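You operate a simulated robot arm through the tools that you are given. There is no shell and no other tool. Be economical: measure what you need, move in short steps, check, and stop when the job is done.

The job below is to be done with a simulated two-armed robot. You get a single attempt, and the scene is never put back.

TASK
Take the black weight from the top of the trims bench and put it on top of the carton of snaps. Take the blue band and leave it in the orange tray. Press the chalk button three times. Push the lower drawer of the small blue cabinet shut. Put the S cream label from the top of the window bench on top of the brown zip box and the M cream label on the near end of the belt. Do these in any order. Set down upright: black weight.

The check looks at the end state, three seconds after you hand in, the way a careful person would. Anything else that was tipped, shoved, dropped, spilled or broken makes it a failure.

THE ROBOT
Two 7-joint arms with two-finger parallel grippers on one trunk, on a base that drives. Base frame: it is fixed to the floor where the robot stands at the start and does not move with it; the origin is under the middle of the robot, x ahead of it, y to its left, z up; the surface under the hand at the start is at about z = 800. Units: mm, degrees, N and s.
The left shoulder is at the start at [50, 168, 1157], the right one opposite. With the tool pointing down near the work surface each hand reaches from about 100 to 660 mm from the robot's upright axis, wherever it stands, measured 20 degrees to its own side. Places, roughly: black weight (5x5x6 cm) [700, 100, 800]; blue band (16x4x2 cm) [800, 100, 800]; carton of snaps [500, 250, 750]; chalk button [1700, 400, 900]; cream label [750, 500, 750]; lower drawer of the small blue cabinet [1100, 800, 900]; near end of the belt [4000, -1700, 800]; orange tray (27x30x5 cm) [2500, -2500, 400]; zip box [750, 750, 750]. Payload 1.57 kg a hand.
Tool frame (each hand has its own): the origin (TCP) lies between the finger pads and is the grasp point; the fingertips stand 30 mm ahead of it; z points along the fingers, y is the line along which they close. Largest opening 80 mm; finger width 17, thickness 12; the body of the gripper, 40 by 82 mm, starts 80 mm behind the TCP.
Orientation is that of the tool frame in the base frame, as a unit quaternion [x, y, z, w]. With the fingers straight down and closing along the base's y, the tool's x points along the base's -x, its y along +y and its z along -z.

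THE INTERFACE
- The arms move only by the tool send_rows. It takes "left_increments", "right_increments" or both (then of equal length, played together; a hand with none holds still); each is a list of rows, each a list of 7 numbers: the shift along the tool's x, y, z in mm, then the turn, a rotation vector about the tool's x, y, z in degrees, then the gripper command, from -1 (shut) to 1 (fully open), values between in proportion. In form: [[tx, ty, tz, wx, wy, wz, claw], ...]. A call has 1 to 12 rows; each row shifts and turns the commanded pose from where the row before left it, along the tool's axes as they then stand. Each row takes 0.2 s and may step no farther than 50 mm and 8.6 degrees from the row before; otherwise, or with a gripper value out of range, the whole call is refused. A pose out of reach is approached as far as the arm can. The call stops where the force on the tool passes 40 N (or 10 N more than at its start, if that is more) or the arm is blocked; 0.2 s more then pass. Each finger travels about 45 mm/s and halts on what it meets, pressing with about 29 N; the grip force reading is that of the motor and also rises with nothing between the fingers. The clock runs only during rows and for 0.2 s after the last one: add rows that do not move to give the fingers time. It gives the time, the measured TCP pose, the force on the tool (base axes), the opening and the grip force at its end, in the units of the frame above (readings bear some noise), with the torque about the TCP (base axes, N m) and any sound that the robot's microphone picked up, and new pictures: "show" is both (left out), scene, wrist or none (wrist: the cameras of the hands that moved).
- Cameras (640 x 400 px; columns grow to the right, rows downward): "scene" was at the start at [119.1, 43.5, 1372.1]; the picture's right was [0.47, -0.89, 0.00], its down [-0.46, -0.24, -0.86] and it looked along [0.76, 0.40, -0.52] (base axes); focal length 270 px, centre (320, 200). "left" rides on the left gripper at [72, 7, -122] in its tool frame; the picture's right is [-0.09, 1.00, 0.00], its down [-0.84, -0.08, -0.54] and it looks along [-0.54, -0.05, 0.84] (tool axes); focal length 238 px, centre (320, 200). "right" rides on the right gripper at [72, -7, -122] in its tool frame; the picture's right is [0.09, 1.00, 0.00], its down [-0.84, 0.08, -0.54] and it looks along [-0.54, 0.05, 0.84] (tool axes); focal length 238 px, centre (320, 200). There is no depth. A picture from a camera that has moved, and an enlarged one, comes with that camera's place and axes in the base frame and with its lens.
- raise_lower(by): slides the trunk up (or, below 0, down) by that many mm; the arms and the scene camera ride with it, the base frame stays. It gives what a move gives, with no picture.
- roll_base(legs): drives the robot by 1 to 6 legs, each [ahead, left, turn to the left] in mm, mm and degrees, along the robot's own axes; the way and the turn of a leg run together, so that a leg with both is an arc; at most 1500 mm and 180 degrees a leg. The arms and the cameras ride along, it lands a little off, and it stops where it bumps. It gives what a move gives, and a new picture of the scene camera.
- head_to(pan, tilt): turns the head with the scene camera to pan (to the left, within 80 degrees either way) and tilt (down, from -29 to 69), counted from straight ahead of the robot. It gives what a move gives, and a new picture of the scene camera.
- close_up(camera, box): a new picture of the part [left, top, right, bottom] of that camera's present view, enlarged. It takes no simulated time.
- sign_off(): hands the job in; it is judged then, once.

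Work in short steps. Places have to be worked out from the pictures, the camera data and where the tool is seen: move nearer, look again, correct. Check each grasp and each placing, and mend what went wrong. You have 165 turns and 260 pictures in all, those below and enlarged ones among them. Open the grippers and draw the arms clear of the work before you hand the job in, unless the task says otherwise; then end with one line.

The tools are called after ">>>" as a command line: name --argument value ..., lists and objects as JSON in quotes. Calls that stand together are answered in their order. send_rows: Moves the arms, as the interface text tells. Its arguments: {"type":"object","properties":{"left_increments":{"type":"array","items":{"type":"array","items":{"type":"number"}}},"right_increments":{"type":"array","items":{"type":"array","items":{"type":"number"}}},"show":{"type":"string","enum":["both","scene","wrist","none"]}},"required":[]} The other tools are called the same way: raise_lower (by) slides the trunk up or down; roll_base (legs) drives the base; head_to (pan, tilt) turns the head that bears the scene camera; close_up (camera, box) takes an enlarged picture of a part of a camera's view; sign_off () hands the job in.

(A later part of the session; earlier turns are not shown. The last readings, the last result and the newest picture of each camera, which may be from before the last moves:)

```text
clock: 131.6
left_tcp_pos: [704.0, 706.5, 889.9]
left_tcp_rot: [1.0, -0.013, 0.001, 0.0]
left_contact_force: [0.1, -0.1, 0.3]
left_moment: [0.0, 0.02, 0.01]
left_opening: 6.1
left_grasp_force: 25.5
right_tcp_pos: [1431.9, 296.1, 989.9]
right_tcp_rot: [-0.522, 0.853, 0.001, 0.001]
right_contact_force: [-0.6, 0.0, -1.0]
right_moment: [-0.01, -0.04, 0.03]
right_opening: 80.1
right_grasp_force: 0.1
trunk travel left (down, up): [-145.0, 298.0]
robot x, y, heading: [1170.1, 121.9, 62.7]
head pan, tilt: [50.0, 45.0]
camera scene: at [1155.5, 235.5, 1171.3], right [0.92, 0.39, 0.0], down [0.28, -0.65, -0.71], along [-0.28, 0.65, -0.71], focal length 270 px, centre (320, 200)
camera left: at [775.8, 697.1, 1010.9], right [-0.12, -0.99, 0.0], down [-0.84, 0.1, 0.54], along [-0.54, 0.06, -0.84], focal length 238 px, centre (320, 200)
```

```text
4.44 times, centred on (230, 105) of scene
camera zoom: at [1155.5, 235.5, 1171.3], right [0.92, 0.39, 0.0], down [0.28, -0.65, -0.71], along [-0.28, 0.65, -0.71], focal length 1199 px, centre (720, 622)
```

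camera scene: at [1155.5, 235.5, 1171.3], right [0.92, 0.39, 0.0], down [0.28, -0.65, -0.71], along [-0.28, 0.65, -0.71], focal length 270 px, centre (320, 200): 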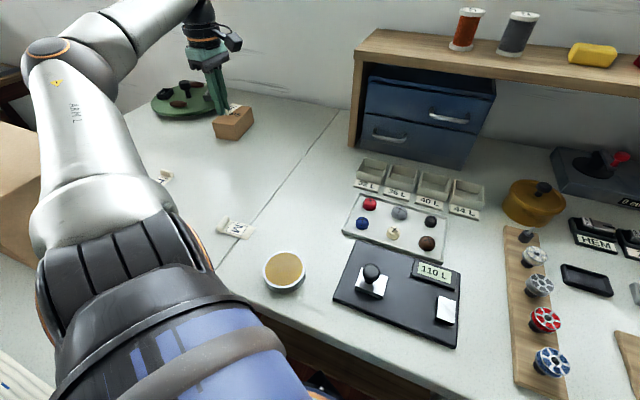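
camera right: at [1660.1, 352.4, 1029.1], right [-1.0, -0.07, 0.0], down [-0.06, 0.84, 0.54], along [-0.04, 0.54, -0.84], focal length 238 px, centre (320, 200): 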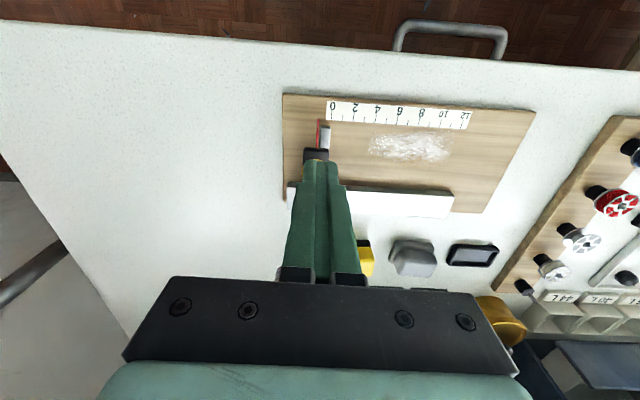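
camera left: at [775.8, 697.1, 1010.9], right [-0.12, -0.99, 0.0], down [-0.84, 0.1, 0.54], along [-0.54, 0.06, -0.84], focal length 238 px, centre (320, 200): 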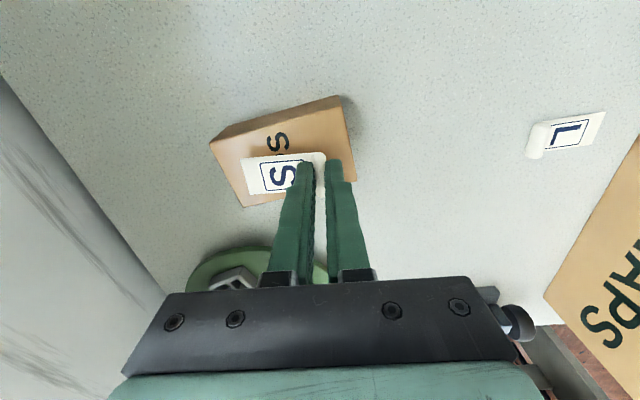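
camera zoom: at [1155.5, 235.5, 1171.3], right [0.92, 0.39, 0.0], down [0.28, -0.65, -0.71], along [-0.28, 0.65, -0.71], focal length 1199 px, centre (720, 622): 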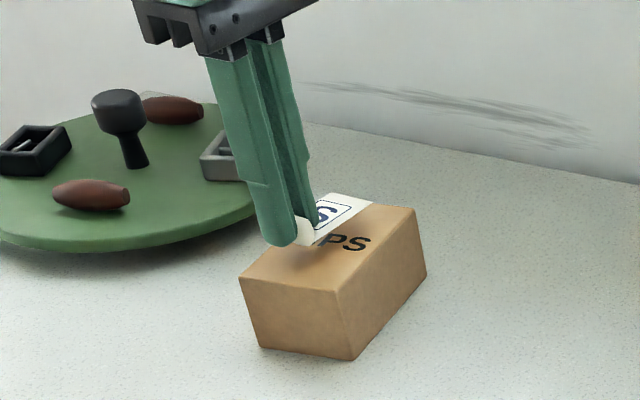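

Nearly centred; shift +4 mm x and lower in small steps.

>>> send_rows --left_increments '[[4, 0, 4, 0, 0, 0, -1], [0, 0, 3, 0, 0, 0, -1], [0, 0, 2, 0, 0, 0, -1]]' --show "wrist"

>>> close_up --camera "scene" --box '[180, 60, 280, 150]'

```text
clock: 132.4
left_tcp_pos: [708.0, 707.3, 880.1]
left_tcp_rot: [1.0, -0.014, 0.002, 0.001]
left_contact_force: [-0.1, 0.1, -0.4]
left_moment: [-0.01, 0.01, -0.01]
left_opening: 6.1
left_grasp_force: 25.5
right_tcp_pos: [1432.3, 294.8, 990.0]
right_tcp_rot: [-0.521, 0.853, 0.001, 0.0]
right_contact_force: [0.6, 0.6, -0.8]
right_moment: [0.01, -0.01, -0.02]
right_opening: 80.1
right_grasp_force: 0.1
trunk travel left (down, up): [-145.0, 298.0]
robot x, y, heading: [1167.3, 122.9, 62.8]
head pan, tilt: [50.0, 45.0]
camera left: at [779.7, 697.2, 1002.2], right [-0.12, -0.99, 0.0], down [-0.84, 0.1, 0.54], along [-0.54, 0.06, -0.84], focal length 238 px, centre (320, 200)
```

left: 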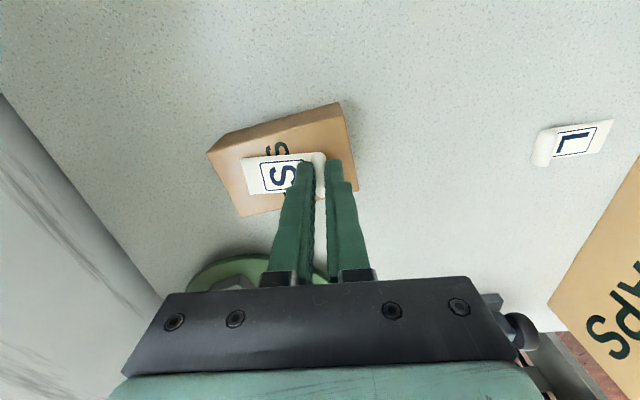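

```text
4.44 times, centred on (230, 105) of scene
camera zoom: at [1155.5, 235.5, 1171.3], right [0.92, 0.39, 0.0], down [0.28, -0.65, -0.71], along [-0.28, 0.65, -0.71], focal length 1199 px, centre (720, 622)
```

zoom: 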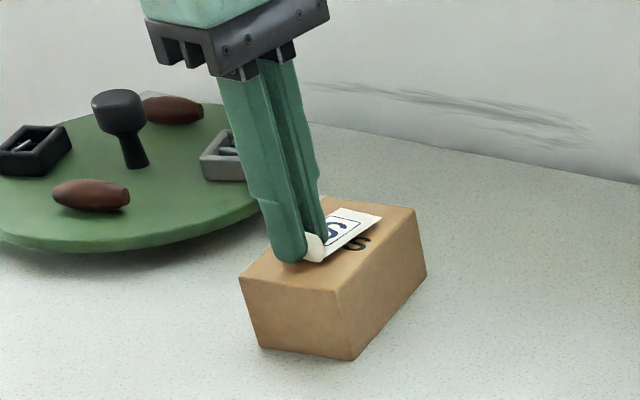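

Very close to the top. Lower 2 mm at a time until contact, then release.

>>> send_rows --left_increments '[[0, 0, 2, 0, 0, 0, -1], [0, 0, 1, 0, 0, 0, -1]]' --show "none"

>>> close_up --camera "scene" --box '[205, 85, 265, 145]'

```text
clock: 133.0
left_tcp_pos: [707.4, 706.1, 878.8]
left_tcp_rot: [1.0, -0.013, 0.001, -0.001]
left_contact_force: [-0.5, -0.9, 3.7]
left_moment: [0.04, 0.01, -0.02]
left_opening: 6.2
left_grasp_force: 25.7
right_tcp_pos: [1433.2, 294.7, 990.3]
right_tcp_rot: [-0.522, 0.853, 0.002, 0.001]
right_contact_force: [-0.6, 0.0, -0.6]
right_moment: [0.0, 0.02, 0.02]
right_opening: 79.8
right_grasp_force: 0.0
trunk travel left (down, up): [-145.0, 298.0]
robot x, y, heading: [1172.1, 124.9, 62.6]
head pan, tilt: [50.0, 45.0]
```

```text
6.67 times, centred on (235, 115) of scene
camera zoom: at [1155.7, 235.2, 1171.4], right [0.92, 0.39, 0.0], down [0.27, -0.65, -0.71], along [-0.28, 0.65, -0.71], focal length 1799 px, centre (887, 767)
```

zoom: 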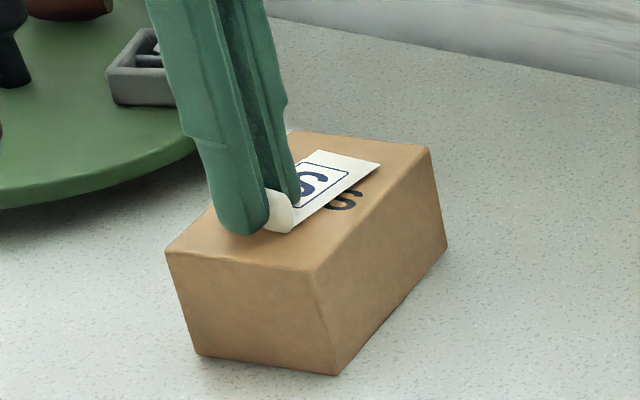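

Contact (3.7 N). Open slightly, then rise.

>>> send_rows --left_increments '[[0, 0, 0, 0, 0, 0, -0.6], [0, 0, 0, 0, 0, 0, -0.5], [0, 0, 0, 0, 0, 0, -0.5], [0, 0, -10, 0, 0, 0, -0.5], [0, 0, -30, 0, 0, 0, -0.5], [0, 0, -40, 0, 0, 0, -0.4]]'

>>> close_up --camera "scene" --box '[180, 60, 280, 150]'

```text
clock: 134.4
left_tcp_pos: [708.7, 707.6, 957.9]
left_tcp_rot: [1.0, -0.014, 0.001, 0.001]
left_contact_force: [-0.3, -0.5, -0.3]
left_moment: [0.0, 0.0, 0.0]
left_opening: 24.0
left_grasp_force: 0.0
right_tcp_pos: [1433.1, 295.1, 989.5]
right_tcp_rot: [-0.521, 0.854, 0.002, 0.0]
right_contact_force: [0.5, -0.2, 0.2]
right_moment: [0.0, 0.02, 0.02]
right_opening: 80.0
right_grasp_force: 0.1
trunk travel left (down, up): [-145.0, 298.0]
robot x, y, heading: [1173.6, 124.9, 63.0]
head pan, tilt: [50.0, 45.0]
camera scene: at [1155.7, 235.4, 1171.2], right [0.92, 0.39, 0.0], down [0.27, -0.65, -0.71], along [-0.28, 0.65, -0.71], focal length 270 px, centre (320, 200)
camera left: at [779.4, 697.9, 1079.7], right [-0.12, -0.99, 0.0], down [-0.84, 0.1, 0.54], along [-0.54, 0.06, -0.84], focal length 238 px, centre (320, 200)
```

scene: 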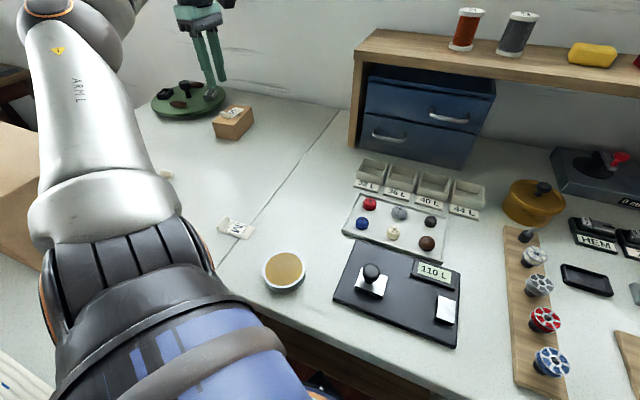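
left: 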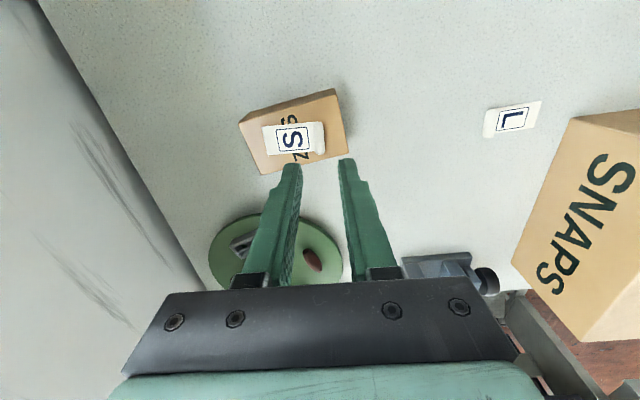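

```text
4.44 times, centred on (230, 105) of scene
camera zoom: at [1155.7, 235.4, 1171.2], right [0.92, 0.39, 0.0], down [0.27, -0.65, -0.71], along [-0.28, 0.65, -0.71], focal length 1199 px, centre (720, 622)
```

zoom: 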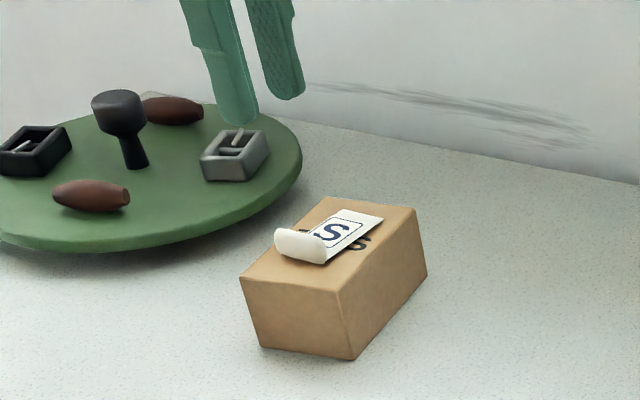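

S rests flat on the ZIPS box. Now M: roll at about (875, 449), long axis ~20°. Rotate back and move over it.

>>> send_rows --left_increments '[[0, 0, -5, 0, 0, 8.55, -0.4], [0, 0, 0, 0, 0, 8.55, 0.2], [0, 0, 0, 0, 0, 8.55, 0.2], [0, 0, 0, 0, 0, 8.55, 0.2], [0, 0, 0, 0, 0, 8.55, 0.2], [0, 0, 0, 0, 0, 8.55, 0.2], [0, 0, 0, 0, 0, 8.55, 0.2], [0, 0, 0, 0, 0, 8.55, 0.2]]' --show "none"

>>> send_rows --left_increments '[[42.8, -9.7, 0, 0, 0, 0, 0.2], [42.8, -9.7, 0, 0, 0, 0, 0.2], [42.8, -9.7, 0, 0, 0, 0, 0.2], [42.8, -9.7, 10, 0, 0, 0, 0.2], [42.8, -9.7, 15, 0, 0, 0, 0.2], [42.8, -9.7, 15, 0, 0, 0, 0.2], [42.8, -9.7, 15, 0, 0, 0, 0.2]]'

```text
clock: 136.2
left_tcp_pos: [706.6, 706.3, 962.3]
left_tcp_rot: [0.818, -0.575, 0.002, 0.0]
left_contact_force: [-0.7, 0.4, 0.2]
left_moment: [-0.01, -0.01, 0.01]
left_opening: 48.1
left_grasp_force: 0.0
right_tcp_pos: [1432.4, 294.9, 989.2]
right_tcp_rot: [-0.521, 0.853, 0.001, 0.0]
right_contact_force: [-0.7, 0.0, 0.8]
right_moment: [-0.01, 0.0, 0.0]
right_opening: 80.1
right_grasp_force: 0.1
trunk travel left (down, up): [-145.0, 298.0]
robot x, y, heading: [1166.2, 126.4, 62.9]
head pan, tilt: [50.0, 45.0]
```

```text
clock: 137.8
left_tcp_pos: [875.4, 447.3, 908.6]
left_tcp_rot: [0.82, -0.573, 0.001, 0.0]
left_contact_force: [-0.1, -0.5, 0.3]
left_moment: [0.01, -0.02, 0.03]
left_opening: 47.7
left_grasp_force: 0.2
right_tcp_pos: [1431.9, 295.4, 990.0]
right_tcp_rot: [-0.521, 0.854, 0.001, 0.0]
right_contact_force: [0.2, 0.0, -0.3]
right_moment: [-0.02, 0.0, 0.02]
right_opening: 80.1
right_grasp_force: 0.1
trunk travel left (down, up): [-145.0, 298.0]
robot x, y, heading: [1169.9, 125.5, 62.9]
head pan, tilt: [50.0, 45.0]
camera scene: at [1155.6, 235.4, 1171.3], right [0.92, 0.39, 0.0], down [0.28, -0.65, -0.71], along [-0.28, 0.65, -0.71], focal length 270 px, centre (320, 200)
camera left: at [893.2, 378.0, 1030.5], right [-0.97, -0.25, 0.0], down [-0.22, 0.81, 0.54], along [-0.13, 0.52, -0.84], focal length 238 px, centre (320, 200)
```

scene: 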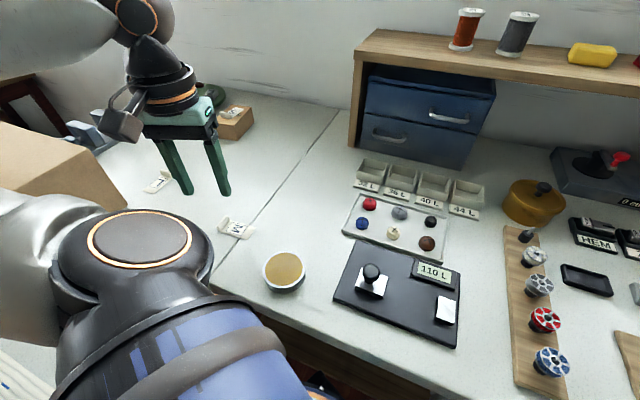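
left: 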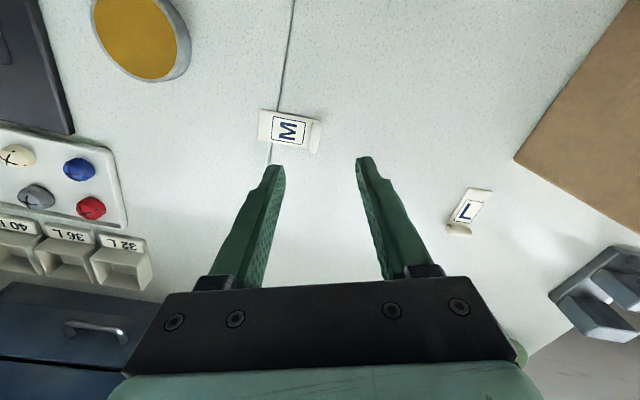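

>>> close_up --camera "left" --box '[240, 90, 340, 170]'

```text
5.00 times, centred on (290, 130) of left
camera zoom: at [893.2, 378.0, 1030.5], right [-0.97, -0.25, 0.0], down [-0.22, 0.81, 0.54], along [-0.13, 0.52, -0.84], focal length 1192 px, centre (470, 550)
```

zoom: 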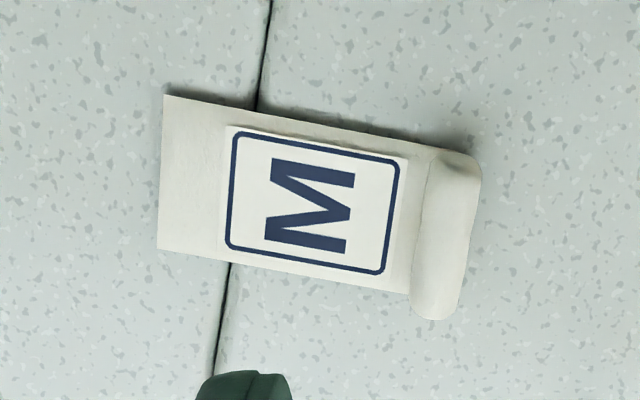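

Label axis is ~4°. Rotate 16° cw, shift 6 mm and descend to check.

>>> send_rows --left_increments '[[0, 0, 0, 0, 0, 8, 0.2], [0, 0, 0, 0, 0, 8, 0.2], [-2, -6, 15, 0, 0, 0, 0.2], [0, 0, 20, 0, 0, 0, 0.2], [0, 0, 20, 0, 0, 0, 0.2]]' --show "wrist"

```text
clock: 139.0
left_tcp_pos: [880.2, 451.0, 853.9]
left_tcp_rot: [0.731, -0.682, 0.002, -0.001]
left_contact_force: [-0.7, 0.2, 0.4]
left_moment: [0.03, 0.0, 0.01]
left_opening: 47.9
left_grasp_force: 0.1
right_tcp_pos: [1432.3, 294.3, 989.9]
right_tcp_rot: [-0.522, 0.853, 0.0, 0.001]
right_contact_force: [0.3, -0.8, 0.1]
right_moment: [0.0, 0.0, -0.01]
right_opening: 80.3
right_grasp_force: 0.2
trunk travel left (down, up): [-145.0, 298.0]
robot x, y, heading: [1169.5, 123.6, 63.0]
head pan, tilt: [50.0, 45.0]
camera left: at [878.9, 377.9, 975.1], right [-1.0, 0.02, 0.0], down [0.02, 0.84, 0.54], along [0.02, 0.54, -0.84], focal length 238 px, centre (320, 200)
```

left: 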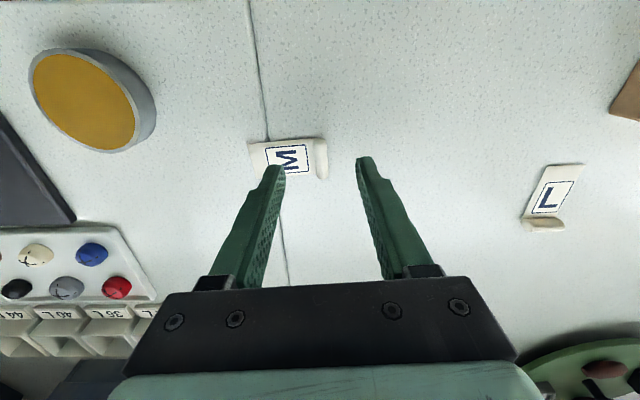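

Centred on the roll; lower 20 mm and close.

>>> send_rows --left_increments '[[2, 0, 12, 0, 0, 0, 0.2], [0, 0, 8, 0, 0, 0, 0.2], [0, 0, 0, 0, 0, 0, -0.4], [0, 0, 0, 0, 0, 0, -1], [0, 0, 0, 0, 0, 0, -1], [0, 0, 0, 0, 0, 0, -1]]' --show "wrist"

>>> send_rows --left_increments '[[0, 0, -15, 0, 0, 0, -1], [0, 0, -35, 0, 0, 0, -1], [0, 0, -40, 0, 0, 0, -1]]'

```text
clock: 140.4
left_tcp_pos: [880.1, 450.3, 836.3]
left_tcp_rot: [0.731, -0.682, 0.002, 0.0]
left_contact_force: [0.3, 0.4, -0.6]
left_moment: [0.03, 0.0, 0.01]
left_opening: 7.1
left_grasp_force: 26.4
right_tcp_pos: [1432.9, 294.4, 989.7]
right_tcp_rot: [-0.522, 0.853, 0.001, 0.001]
right_contact_force: [-0.9, -1.2, -0.1]
right_moment: [-0.01, -0.02, -0.01]
right_opening: 79.9
right_grasp_force: 0.0
trunk travel left (down, up): [-145.0, 298.0]
robot x, y, heading: [1169.0, 119.3, 62.9]
head pan, tilt: [50.0, 45.0]
camera left: at [877.7, 378.4, 956.3], right [-1.0, 0.02, 0.0], down [0.02, 0.84, 0.54], along [0.02, 0.54, -0.84], focal length 238 px, centre (320, 200)
```

left: 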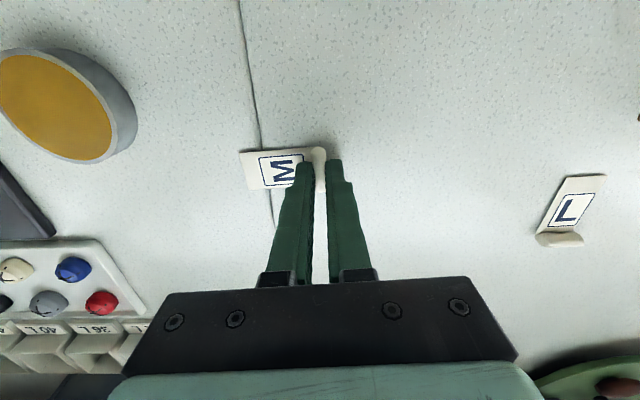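

```text
clock: 141.2
left_tcp_pos: [882.1, 448.3, 922.6]
left_tcp_rot: [0.731, -0.682, 0.002, 0.0]
left_contact_force: [0.3, 0.0, 0.1]
left_moment: [0.03, 0.04, 0.01]
left_opening: 6.1
left_grasp_force: 25.8
right_tcp_pos: [1431.3, 294.4, 989.7]
right_tcp_rot: [-0.522, 0.853, 0.001, 0.0]
right_contact_force: [0.1, -0.4, -0.3]
right_moment: [0.0, -0.03, 0.03]
right_opening: 80.0
right_grasp_force: 0.0
trunk travel left (down, up): [-145.0, 298.0]
robot x, y, heading: [1170.7, 121.1, 63.1]
head pan, tilt: [50.0, 45.0]
camera scene: at [1155.5, 235.5, 1171.2], right [0.92, 0.39, 0.0], down [0.28, -0.65, -0.71], along [-0.28, 0.65, -0.71], focal length 270 px, centre (320, 200)
camera left: at [879.1, 376.3, 1045.9], right [-1.0, 0.02, 0.0], down [0.02, 0.84, 0.54], along [0.02, 0.54, -0.84], focal length 238 px, centre (320, 200)
```

scene: 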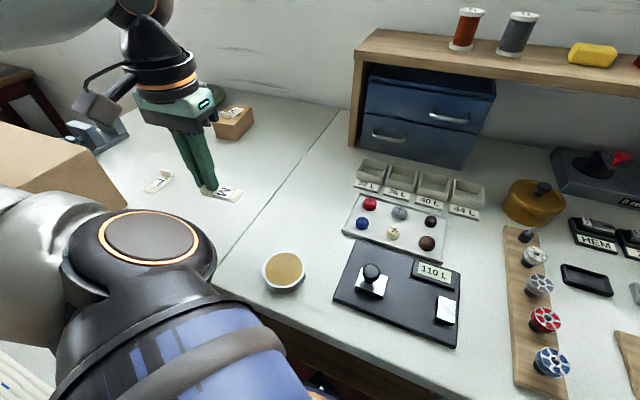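
left: 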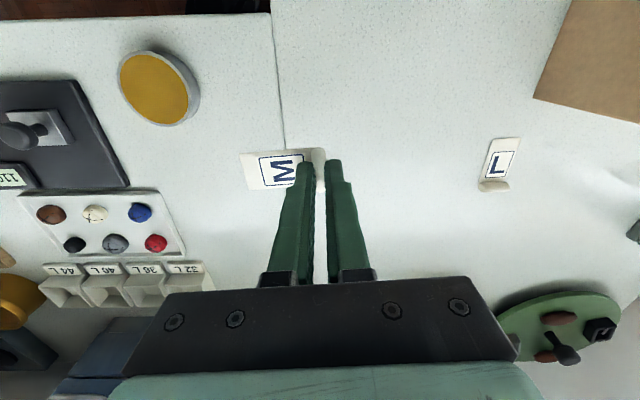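

M is held. Tuck the left hand up and in, then move the base to face the trims bench from the aisle for the blue band.

>>> send_rows --left_increments '[[0, 0, -43, 0, 0, 0, -1], [0, 0, -43, 0, 0, 0, -1], [0, 0, -43, 0, 0, 0, -1], [2.4, -42.4, 0, 0, 0, 0, -1], [2.4, -42.4, 0, 0, 0, 0, -1], [2.4, -42.4, 0, 0, 0, 0, -1], [2.4, -42.4, 0, 0, 0, 0, -1]]' --show "none"

>>> roll_base --legs '[[-98, -173, 0], [0, 0, 117]]'

>>> head_to --pan -15 --tilt 45

```text
clock: 142.8
left_tcp_pos: [1050.7, 451.8, 1052.6]
left_tcp_rot: [0.731, -0.683, 0.002, 0.0]
left_contact_force: [0.1, -1.2, 0.2]
left_moment: [0.0, 0.0, -0.01]
left_opening: 6.3
left_grasp_force: 25.5
right_tcp_pos: [1432.5, 296.2, 990.0]
right_tcp_rot: [-0.522, 0.853, 0.001, 0.0]
right_contact_force: [0.2, -0.1, 0.4]
right_moment: [-0.02, 0.0, -0.01]
right_opening: 80.2
right_grasp_force: 0.0
trunk travel left (down, up): [-145.0, 298.0]
robot x, y, heading: [1174.1, 122.1, 62.7]
head pan, tilt: [50.0, 45.0]
```

```text
clock: 149.9
left_tcp_pos: [1045.2, -301.0, 1053.5]
left_tcp_rot: [0.962, 0.275, 0.0, -0.002]
left_contact_force: [0.3, -0.1, -0.3]
left_moment: [0.0, 0.01, 0.0]
left_opening: 6.0
left_grasp_force: 26.7
right_tcp_pos: [1005.0, 108.8, 990.0]
right_tcp_rot: [1.0, 0.007, -0.001, 0.001]
right_contact_force: [0.6, 0.9, -0.1]
right_moment: [0.0, 0.0, -0.01]
right_opening: 79.8
right_grasp_force: 0.1
trunk travel left (down, up): [-145.0, 298.0]
robot x, y, heading: [1279.9, -43.7, -179.4]
head pan, tilt: [50.0, 45.0]
camera scene: at [1187.9, -104.4, 1171.3], right [-0.77, 0.63, 0.0], down [0.45, 0.55, -0.71], along [-0.45, -0.55, -0.71], focal length 270 px, centre (320, 200)
```

scene: 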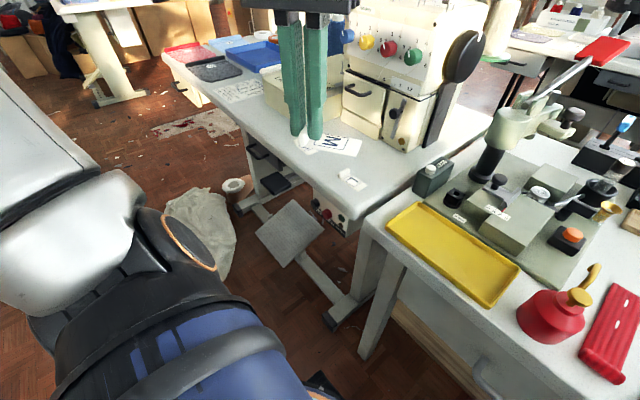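

```text
clock: 151.2
left_tcp_pos: [1045.4, -302.2, 1053.7]
left_tcp_rot: [0.962, 0.275, 0.001, -0.003]
left_contact_force: [0.1, 0.3, -0.5]
left_moment: [0.01, -0.01, -0.02]
left_opening: 6.3
left_grasp_force: 26.1
right_tcp_pos: [1005.2, 110.0, 989.1]
right_tcp_rot: [1.0, 0.006, -0.001, 0.001]
right_contact_force: [0.3, -0.3, 0.5]
right_moment: [-0.03, 0.01, -0.01]
right_opening: 80.0
right_grasp_force: 0.0
trunk travel left (down, up): [-145.0, 298.0]
robot x, y, heading: [1279.5, -48.4, -179.1]
head pan, tilt: [-15.0, 45.0]
camera scene: at [1160.5, -21.5, 1171.3], right [0.25, 0.97, 0.0], down [0.69, -0.17, -0.71], along [-0.69, 0.17, -0.71], focal length 270 px, centre (320, 200)
```

scene: 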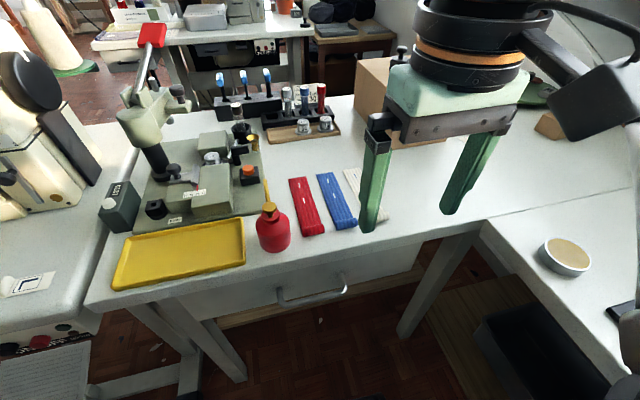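

Blue band centre ≈(808, 96), long axis along x. Move the right hand above it with opening narrowed to ~52 mm.

>>> send_rows --right_increments '[[-40, 3, 0, 0, 0, 0, 0.3], [-40, 3, 10, 0, 0, 0, 0.3], [-40, 3, 20, 0, 0, 0, 0.3], [-40, 3, 25, 0, 0, 0, 0.3], [-37, 2, 25, 0, 0, 0, 0.3]]'

>>> close_up --camera "right" --box '[220, 60, 420, 220]'

```text
clock: 152.4
left_tcp_pos: [1045.8, -302.5, 1053.2]
left_tcp_rot: [0.962, 0.274, 0.0, -0.002]
left_contact_force: [-0.3, -0.5, 0.7]
left_moment: [0.01, -0.02, -0.03]
left_opening: 6.3
left_grasp_force: 25.7
right_tcp_pos: [808.4, 93.1, 909.7]
right_tcp_rot: [1.0, 0.007, 0.0, 0.0]
right_contact_force: [-0.2, -0.6, 0.1]
right_moment: [0.01, -0.01, 0.0]
right_opening: 52.3
right_grasp_force: 0.0
trunk travel left (down, up): [-145.0, 298.0]
robot x, y, heading: [1279.9, -45.1, -179.3]
head pan, tilt: [-15.0, 45.0]
camera scene: at [1160.4, -21.4, 1171.3], right [0.25, 0.97, 0.0], down [0.69, -0.17, -0.71], along [-0.69, 0.17, -0.71], focal length 270 px, centre (320, 200)
camera right: at [880.9, 101.6, 1031.6], right [0.11, -0.99, 0.0], down [-0.83, -0.09, 0.54], along [-0.54, -0.06, -0.84], focal length 238 px, centre (320, 200)
```

scene: 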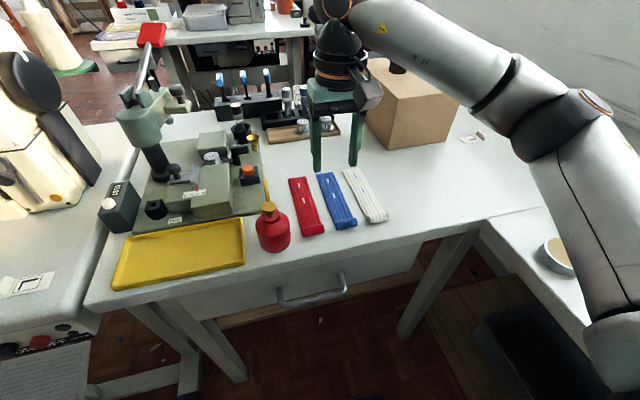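
right: 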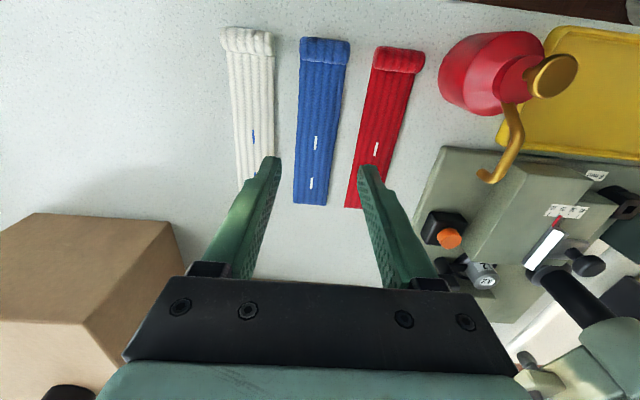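

```text
2.50 times, centred on (320, 140) of right
camera zoom: at [880.9, 101.6, 1031.6], right [0.11, -0.99, 0.0], down [-0.83, -0.09, 0.54], along [-0.54, -0.06, -0.84], focal length 596 px, centre (320, 350)
```

zoom: 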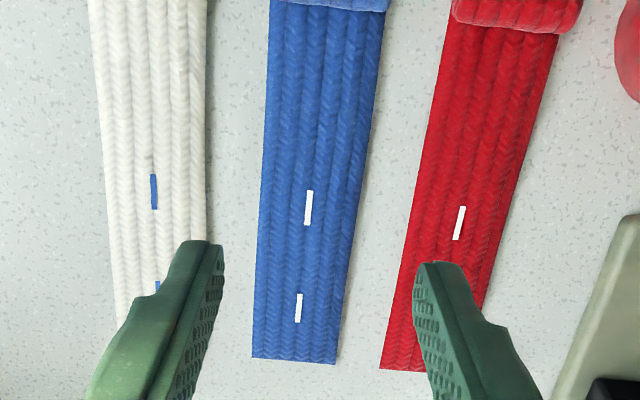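

The band has a thick rolled near end at ≈(878, 97); gripping across the roll (closing along x) avoids the neighbours. Zoom in on it.

>>> close_up --camera "right" --box '[270, 20, 380, 110]'

>>> close_up --camera "scene" --box '[290, 160, 400, 240]'

```text
4.44 times, centred on (325, 65) of right
camera zoom: at [880.9, 101.6, 1031.6], right [0.11, -0.99, 0.0], down [-0.83, -0.09, 0.54], along [-0.54, -0.06, -0.84], focal length 1059 px, centre (298, 800)
```

zoom: 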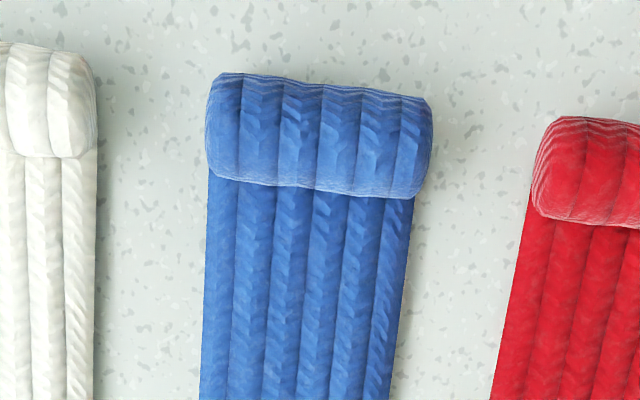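

```text
5.00 times, centred on (345, 200) of scene
camera zoom: at [1160.4, -21.4, 1171.3], right [0.25, 0.97, 0.0], down [0.69, -0.17, -0.71], along [-0.69, 0.17, -0.71], focal length 1349 px, centre (195, 200)
```

zoom: 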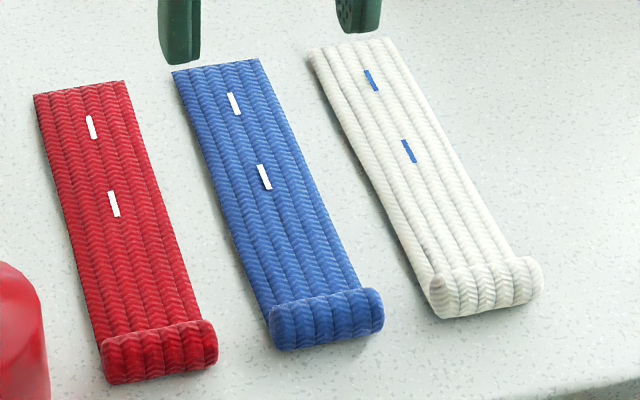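

Roll axis lies along y, so I need tool y along x: rotate 90.8° clockwise.

>>> send_rows --right_increments '[[0, 0, -10, 0, 0, 8.25, 0.3], [0, 0, 0, 0, 0, 8.25, 0.3], [0, 0, 0, 0, 0, 8.25, 0.3], [0, 0, 0, 0, 0, 8.25, 0.3], [0, 0, 0, 0, 0, 8.25, 0.3], [0, 0, 0, 0, 0, 8.25, 0.3], [0, 0, 0, 0, 0, 8.25, 0.3], [0, 0, 0, 0, 0, 8.25, 0.3], [0, 0, 0, 0, 0, 8.25, 0.3], [0, 0, 0, 0, 0, 8.25, 0.3], [0, 0, 0, 0, 0, 8.25, 0.3]]' --show "none"

>>> send_rows --right_increments '[[-2, -35, 0, 0, 0, 0, 0.3], [-2, -35, 10, 0, 0, 0, 0.3], [0, 0, 20, 0, 0, 0, 0.3]]'

```text
clock: 154.8
left_tcp_pos: [1046.3, -302.7, 1052.8]
left_tcp_rot: [0.962, 0.274, 0.001, -0.001]
left_contact_force: [-0.5, -0.5, -0.7]
left_moment: [-0.01, -0.01, 0.03]
left_opening: 6.1
left_grasp_force: 26.4
right_tcp_pos: [809.0, 93.6, 919.8]
right_tcp_rot: [-0.706, 0.708, 0.0, -0.001]
right_contact_force: [-0.5, -0.1, -1.0]
right_moment: [-0.03, -0.01, -0.02]
right_opening: 52.0
right_grasp_force: 0.0
trunk travel left (down, up): [-145.0, 298.0]
robot x, y, heading: [1277.5, -38.7, -179.2]
head pan, tilt: [-15.0, 45.0]
```

```text
clock: 155.6
left_tcp_pos: [1046.6, -301.9, 1053.5]
left_tcp_rot: [0.962, 0.274, 0.001, -0.002]
left_contact_force: [-0.3, -0.1, 0.1]
left_moment: [-0.01, 0.0, 0.0]
left_opening: 6.2
left_grasp_force: 26.1
right_tcp_pos: [878.9, 95.9, 889.3]
right_tcp_rot: [-0.707, 0.708, 0.0, -0.001]
right_contact_force: [-1.6, 0.5, 0.7]
right_moment: [0.02, 0.0, -0.03]
right_opening: 51.8
right_grasp_force: 0.0
trunk travel left (down, up): [-145.0, 298.0]
robot x, y, heading: [1281.5, -41.7, -179.5]
head pan, tilt: [-15.0, 45.0]
camera scene: at [1160.5, -21.4, 1171.3], right [0.25, 0.97, 0.0], down [0.69, -0.17, -0.71], along [-0.69, 0.17, -0.71], focal length 270 px, centre (320, 200)
camera right: at [885.9, 25.7, 1011.2], right [-1.0, -0.09, 0.0], down [-0.07, 0.84, 0.54], along [-0.05, 0.54, -0.84], focal length 238 px, centre (320, 200)
```

scene: 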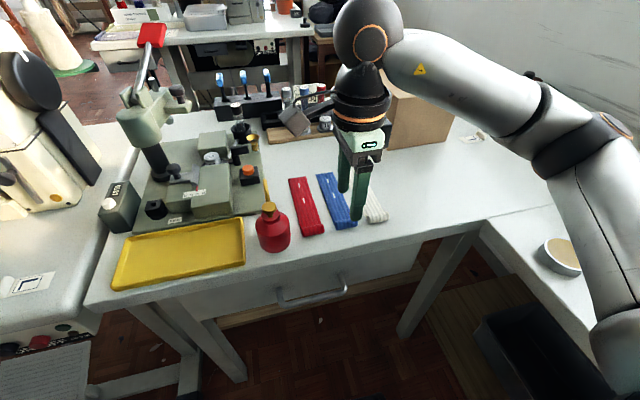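
right: 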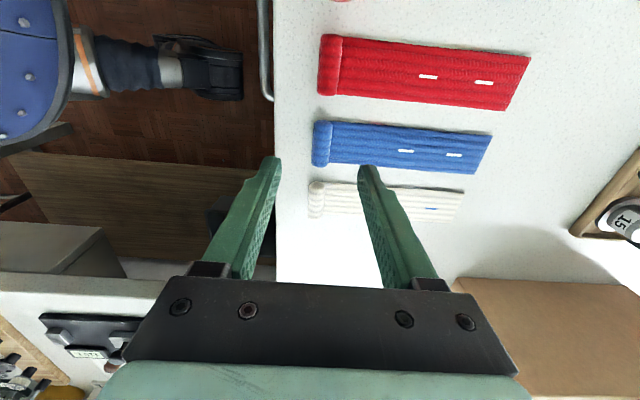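

Aligned over the roll. Descend, watching for contact of the inner finger with the flat part.

>>> send_rows --right_increments '[[-2, 0, 20, 0, 0, 0, 0.3], [0, 0, 20, 0, 0, 0, 0.3], [0, 0, 8, 0, 0, 0, 0.3]]' --show "wrist"

>>> close_up --camera "scene" --box '[290, 160, 400, 240]'

```text
clock: 156.4
left_tcp_pos: [1045.9, -302.1, 1051.9]
left_tcp_rot: [0.962, 0.274, 0.0, -0.001]
left_contact_force: [-0.2, -0.3, -1.1]
left_moment: [0.0, -0.01, 0.0]
left_opening: 5.9
left_grasp_force: 26.2
right_tcp_pos: [878.1, 98.0, 842.1]
right_tcp_rot: [-0.707, 0.708, 0.0, -0.001]
right_contact_force: [-0.3, 0.1, -0.1]
right_moment: [0.01, -0.01, -0.02]
right_opening: 52.1
right_grasp_force: 0.1
trunk travel left (down, up): [-145.0, 298.0]
robot x, y, heading: [1277.8, -40.4, -179.2]
head pan, tilt: [-15.0, 45.0]
camera right: at [885.9, 28.2, 963.2], right [-1.0, -0.09, 0.0], down [-0.08, 0.84, 0.54], along [-0.05, 0.54, -0.84], focal length 238 px, centre (320, 200)
```

right: 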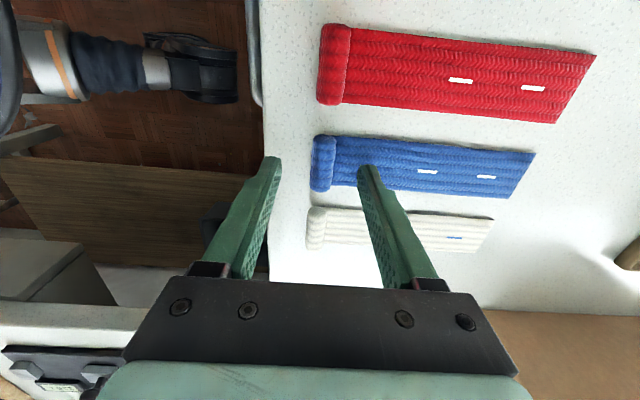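

```text
5.00 times, centred on (345, 200) of scene
camera zoom: at [1160.5, -21.4, 1171.3], right [0.25, 0.97, 0.0], down [0.69, -0.17, -0.71], along [-0.69, 0.17, -0.71], focal length 1349 px, centre (195, 200)
```

zoom: 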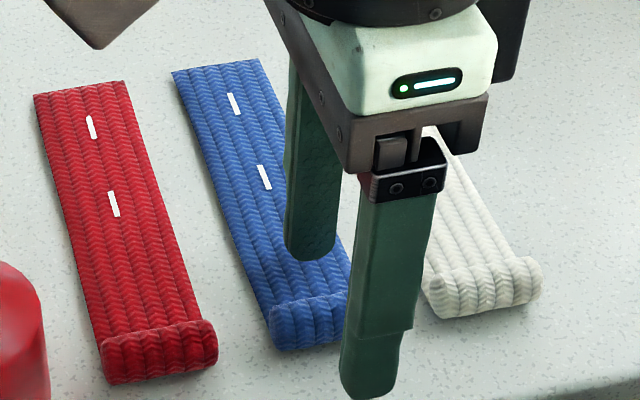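

>>> send_rows --right_increments '[[2, 0, 3, 0, 0, 0, 0.3], [0, 0, 3, 0, 0, 0, 0.3]]' --show "none"

>>> send_rows --right_increments '[[0, 0, 0, 0, 0, 0, -0.2], [0, 0, 0, 0, 0, 0, -1], [0, 0, 0, 0, 0, 0, -1], [0, 0, 0, 0, 0, 0, -1]]' --show "wrist"

```text
clock: 157.0
left_tcp_pos: [1045.8, -302.7, 1052.2]
left_tcp_rot: [0.962, 0.274, 0.0, -0.002]
left_contact_force: [-0.4, 0.0, -0.2]
left_moment: [-0.01, 0.0, -0.03]
left_opening: 6.0
left_grasp_force: 26.0
right_tcp_pos: [879.6, 96.6, 836.7]
right_tcp_rot: [0.707, -0.707, 0.0, 0.001]
right_contact_force: [-1.0, -0.3, -0.8]
right_moment: [0.01, -0.02, -0.02]
right_opening: 52.1
right_grasp_force: 0.1
trunk travel left (down, up): [-145.0, 298.0]
robot x, y, heading: [1283.6, -43.8, -179.4]
head pan, tilt: [-15.0, 45.0]
```

```text
clock: 158.0
left_tcp_pos: [1046.2, -301.2, 1051.5]
left_tcp_rot: [0.962, 0.274, 0.0, -0.002]
left_contact_force: [-0.7, 0.3, -0.2]
left_moment: [-0.02, -0.03, -0.05]
left_opening: 5.9
left_grasp_force: 26.0
right_tcp_pos: [878.4, 96.9, 836.2]
right_tcp_rot: [-0.707, 0.707, 0.001, -0.002]
right_contact_force: [0.0, -0.9, 1.7]
right_moment: [-0.06, -0.01, 0.02]
right_opening: 14.8
right_grasp_force: 28.1
trunk travel left (down, up): [-145.0, 298.0]
robot x, y, heading: [1281.9, -40.8, -179.1]
head pan, tilt: [-15.0, 45.0]
camera right: at [885.9, 26.1, 957.7], right [-1.0, -0.09, 0.0], down [-0.08, 0.84, 0.54], along [-0.05, 0.54, -0.84], focal length 238 px, centre (320, 200)
```

right: 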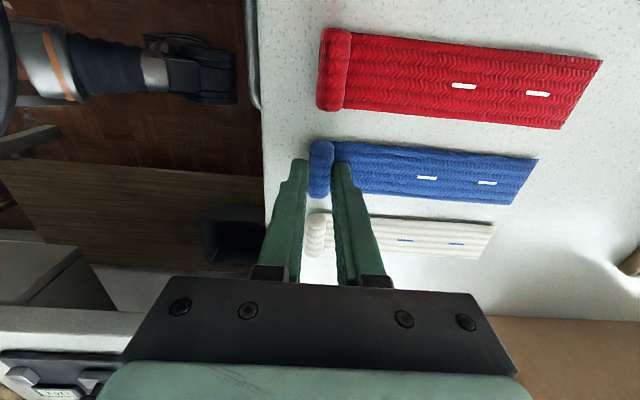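

Gripped (14.8 mm, 28 N). Lift.

>>> send_rows --right_increments '[[0, 0, -15, 0, 0, 0, -1], [0, 0, -35, 0, 0, 0, -1], [0, 0, -45, 0, 0, 0, -1], [0, 0, -45, 0, 0, 0, -1]]'

```text
clock: 159.0
left_tcp_pos: [1046.5, -301.5, 1052.1]
left_tcp_rot: [0.962, 0.274, 0.0, -0.002]
left_contact_force: [-0.1, 0.0, -0.2]
left_moment: [0.0, 0.02, 0.0]
left_opening: 6.0
left_grasp_force: 26.0
right_tcp_pos: [878.8, 97.0, 975.4]
right_tcp_rot: [0.707, -0.707, 0.001, -0.001]
right_contact_force: [-0.3, -0.1, 0.5]
right_moment: [-0.06, -0.03, 0.01]
right_opening: 15.0
right_grasp_force: 28.8
trunk travel left (down, up): [-145.0, 298.0]
robot x, y, heading: [1277.8, -41.4, -179.4]
head pan, tilt: [-15.0, 45.0]
camera scene: at [1160.7, -21.5, 1171.2], right [0.25, 0.97, 0.0], down [0.69, -0.17, -0.71], along [-0.69, 0.17, -0.71], focal length 270 px, centre (320, 200)
camera right: at [885.8, 26.5, 1097.9], right [-1.0, -0.09, 0.0], down [-0.08, 0.84, 0.54], along [-0.05, 0.54, -0.84], focal length 238 px, centre (320, 200)
```

scene: 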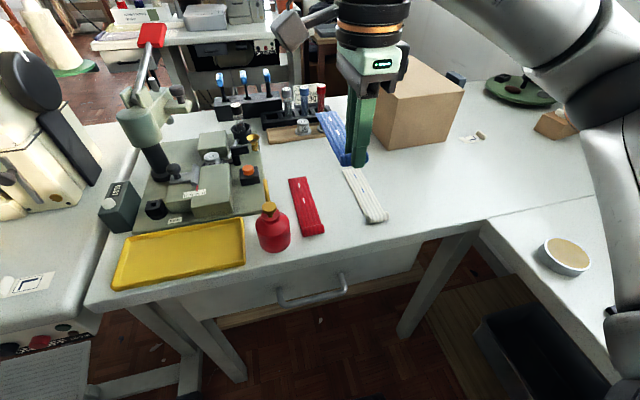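
right: 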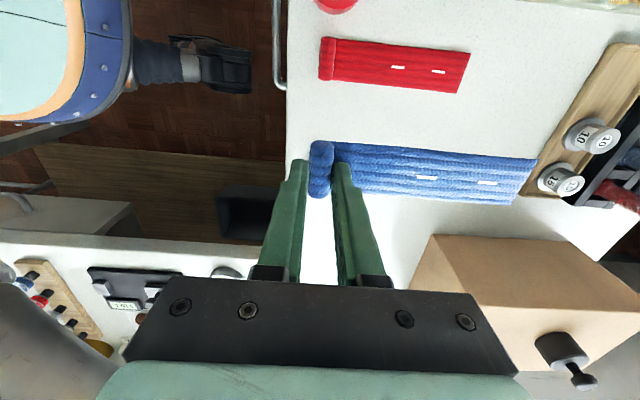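

Band held. Retract and raise the right hand, back away from the bench and turn to head down the aisle.

>>> send_rows --right_increments '[[0, 0, -35, 0, 0, 0, -1], [0, 0, -35, 0, 0, 0, -1], [0, -40, 0, 0, 0, 0, -1], [0, -40, 0, 0, 0, 0, -1], [0, -40, 0, 0, 0, 0, -1], [0, -40, 0, 0, 0, 0, -1], [0, -40, 0, 0, 0, 0, -1]]' --show "none"

>>> roll_base --legs '[[-400, 0, 0], [0, 0, 90]]'

>>> head_to --pan 0 --tilt 20

```text
clock: 160.6
left_tcp_pos: [1044.9, -300.5, 1053.1]
left_tcp_rot: [0.962, 0.274, 0.0, -0.002]
left_contact_force: [-0.4, -0.2, -0.6]
left_moment: [0.03, -0.01, 0.0]
left_opening: 6.2
left_grasp_force: 25.9
right_tcp_pos: [1079.5, 98.2, 1047.1]
right_tcp_rot: [-0.706, 0.708, 0.0, -0.001]
right_contact_force: [0.2, 0.5, 0.3]
right_moment: [0.01, 0.0, 0.01]
right_opening: 15.0
right_grasp_force: 28.9
trunk travel left (down, up): [-145.0, 298.0]
robot x, y, heading: [1279.7, -36.1, -179.3]
head pan, tilt: [-15.0, 45.0]
```

```text
clock: 166.9
left_tcp_pos: [1938.3, -270.1, 1052.5]
left_tcp_rot: [0.483, 0.875, -0.001, -0.001]
left_contact_force: [-0.2, -0.5, -0.4]
left_moment: [0.02, -0.01, -0.01]
left_opening: 6.1
left_grasp_force: 25.5
right_tcp_pos: [1538.7, -241.1, 1046.0]
right_tcp_rot: [1.0, 0.003, 0.001, 0.001]
right_contact_force: [-0.2, 0.3, -0.2]
right_moment: [0.01, 0.05, 0.03]
right_opening: 14.9
right_grasp_force: 29.2
trunk travel left (down, up): [-145.0, 298.0]
robot x, y, heading: [1678.3, -40.1, -88.8]
head pan, tilt: [-15.0, 45.0]
camera scene: at [1658.6, -154.6, 1171.3], right [-0.97, 0.24, 0.0], down [0.17, 0.69, -0.71], along [-0.17, -0.69, -0.71], focal length 270 px, centre (320, 200)
```

scene: 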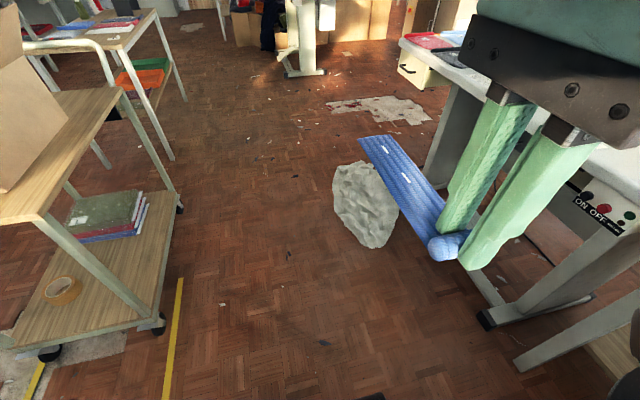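

```text
clock: 167.8
left_tcp_pos: [1938.7, -270.1, 1054.3]
left_tcp_rot: [0.483, 0.875, -0.001, -0.001]
left_contact_force: [0.2, 0.9, 0.0]
left_moment: [0.02, 0.01, 0.0]
left_opening: 5.9
left_grasp_force: 26.2
right_tcp_pos: [1540.7, -239.5, 1046.4]
right_tcp_rot: [1.0, 0.003, 0.001, 0.001]
right_contact_force: [1.0, 0.6, -0.2]
right_moment: [0.0, 0.03, 0.0]
right_opening: 14.6
right_grasp_force: 28.8
trunk travel left (down, up): [-145.0, 298.0]
robot x, y, heading: [1676.0, -37.5, -88.9]
head pan, tilt: [0.0, 20.0]
camera scene: at [1679.9, -168.7, 1209.9], right [-1.0, -0.02, 0.0], down [-0.01, 0.34, -0.94], along [0.02, -0.94, -0.34], focal length 270 px, centre (320, 200)
```

scene: 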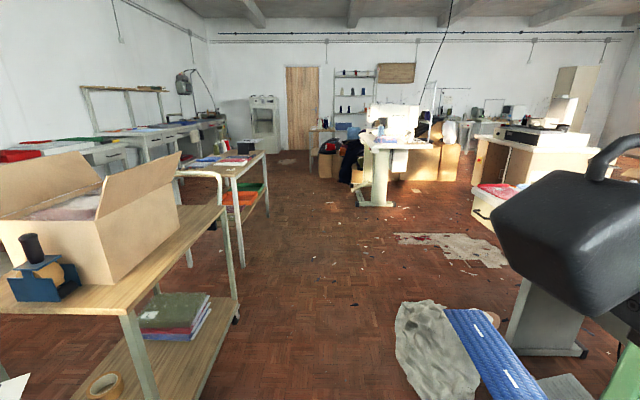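

The tray table is at x≈2300–2800, y≈-2040…-3020. Drive down the aisle to y≈-2400 and turn to face it.

>>> roll_base --legs '[[1400, 0, 0], [960, 0, 0], [0, 0, 89]]'

>>> head_to --pan 0 --tilt 35

```text
clock: 183.2
left_tcp_pos: [1966.4, -2119.8, 1052.5]
left_tcp_rot: [-0.279, 0.96, -0.003, -0.001]
left_contact_force: [0.1, 0.7, 0.3]
left_moment: [-0.03, -0.02, 0.02]
left_opening: 6.2
left_grasp_force: 26.2
right_tcp_pos: [1936.5, -2519.0, 1047.2]
right_tcp_rot: [0.704, 0.71, 0.001, 0.0]
right_contact_force: [0.2, 0.2, -0.5]
right_moment: [-0.02, 0.02, 0.02]
right_opening: 14.7
right_grasp_force: 29.4
trunk travel left (down, up): [-145.0, 298.0]
robot x, y, heading: [1731.3, -2379.6, 1.2]
head pan, tilt: [0.0, 20.0]
camera scene: at [1866.5, -2376.4, 1209.9], right [0.02, -1.0, 0.0], down [-0.34, -0.01, -0.94], along [0.94, 0.02, -0.34], focal length 270 px, centre (320, 200)
```

scene: 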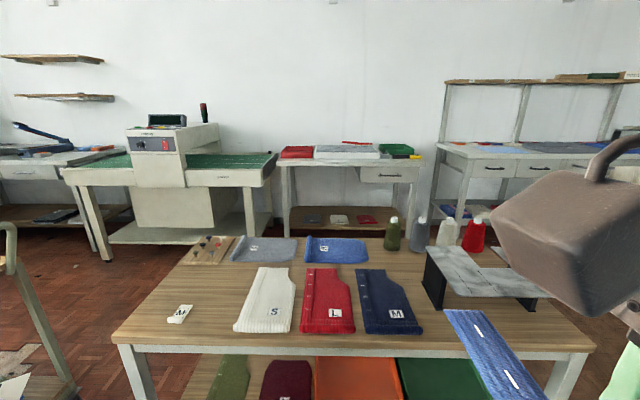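

```text
clock: 183.9
left_tcp_pos: [1966.2, -2119.4, 1053.4]
left_tcp_rot: [-0.278, 0.961, -0.002, 0.0]
left_contact_force: [0.2, -0.2, -0.8]
left_moment: [-0.01, 0.01, 0.0]
left_opening: 6.1
left_grasp_force: 26.0
right_tcp_pos: [1938.6, -2518.7, 1045.9]
right_tcp_rot: [0.704, 0.71, 0.001, 0.0]
right_contact_force: [-0.1, 0.1, -0.7]
right_moment: [0.01, 0.0, 0.03]
right_opening: 14.9
right_grasp_force: 28.8
trunk travel left (down, up): [-145.0, 298.0]
robot x, y, heading: [1733.7, -2382.9, 1.6]
head pan, tilt: [0.0, 35.0]
camera scene: at [1861.5, -2376.5, 1186.1], right [0.02, -1.0, 0.0], down [-0.57, -0.01, -0.82], along [0.82, 0.02, -0.57], focal length 270 px, centre (320, 200)
```

scene: 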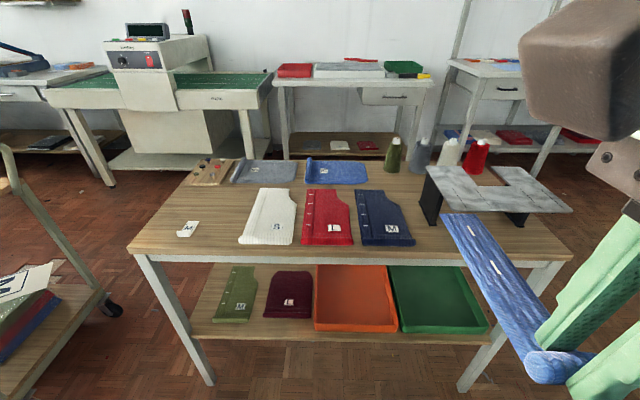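

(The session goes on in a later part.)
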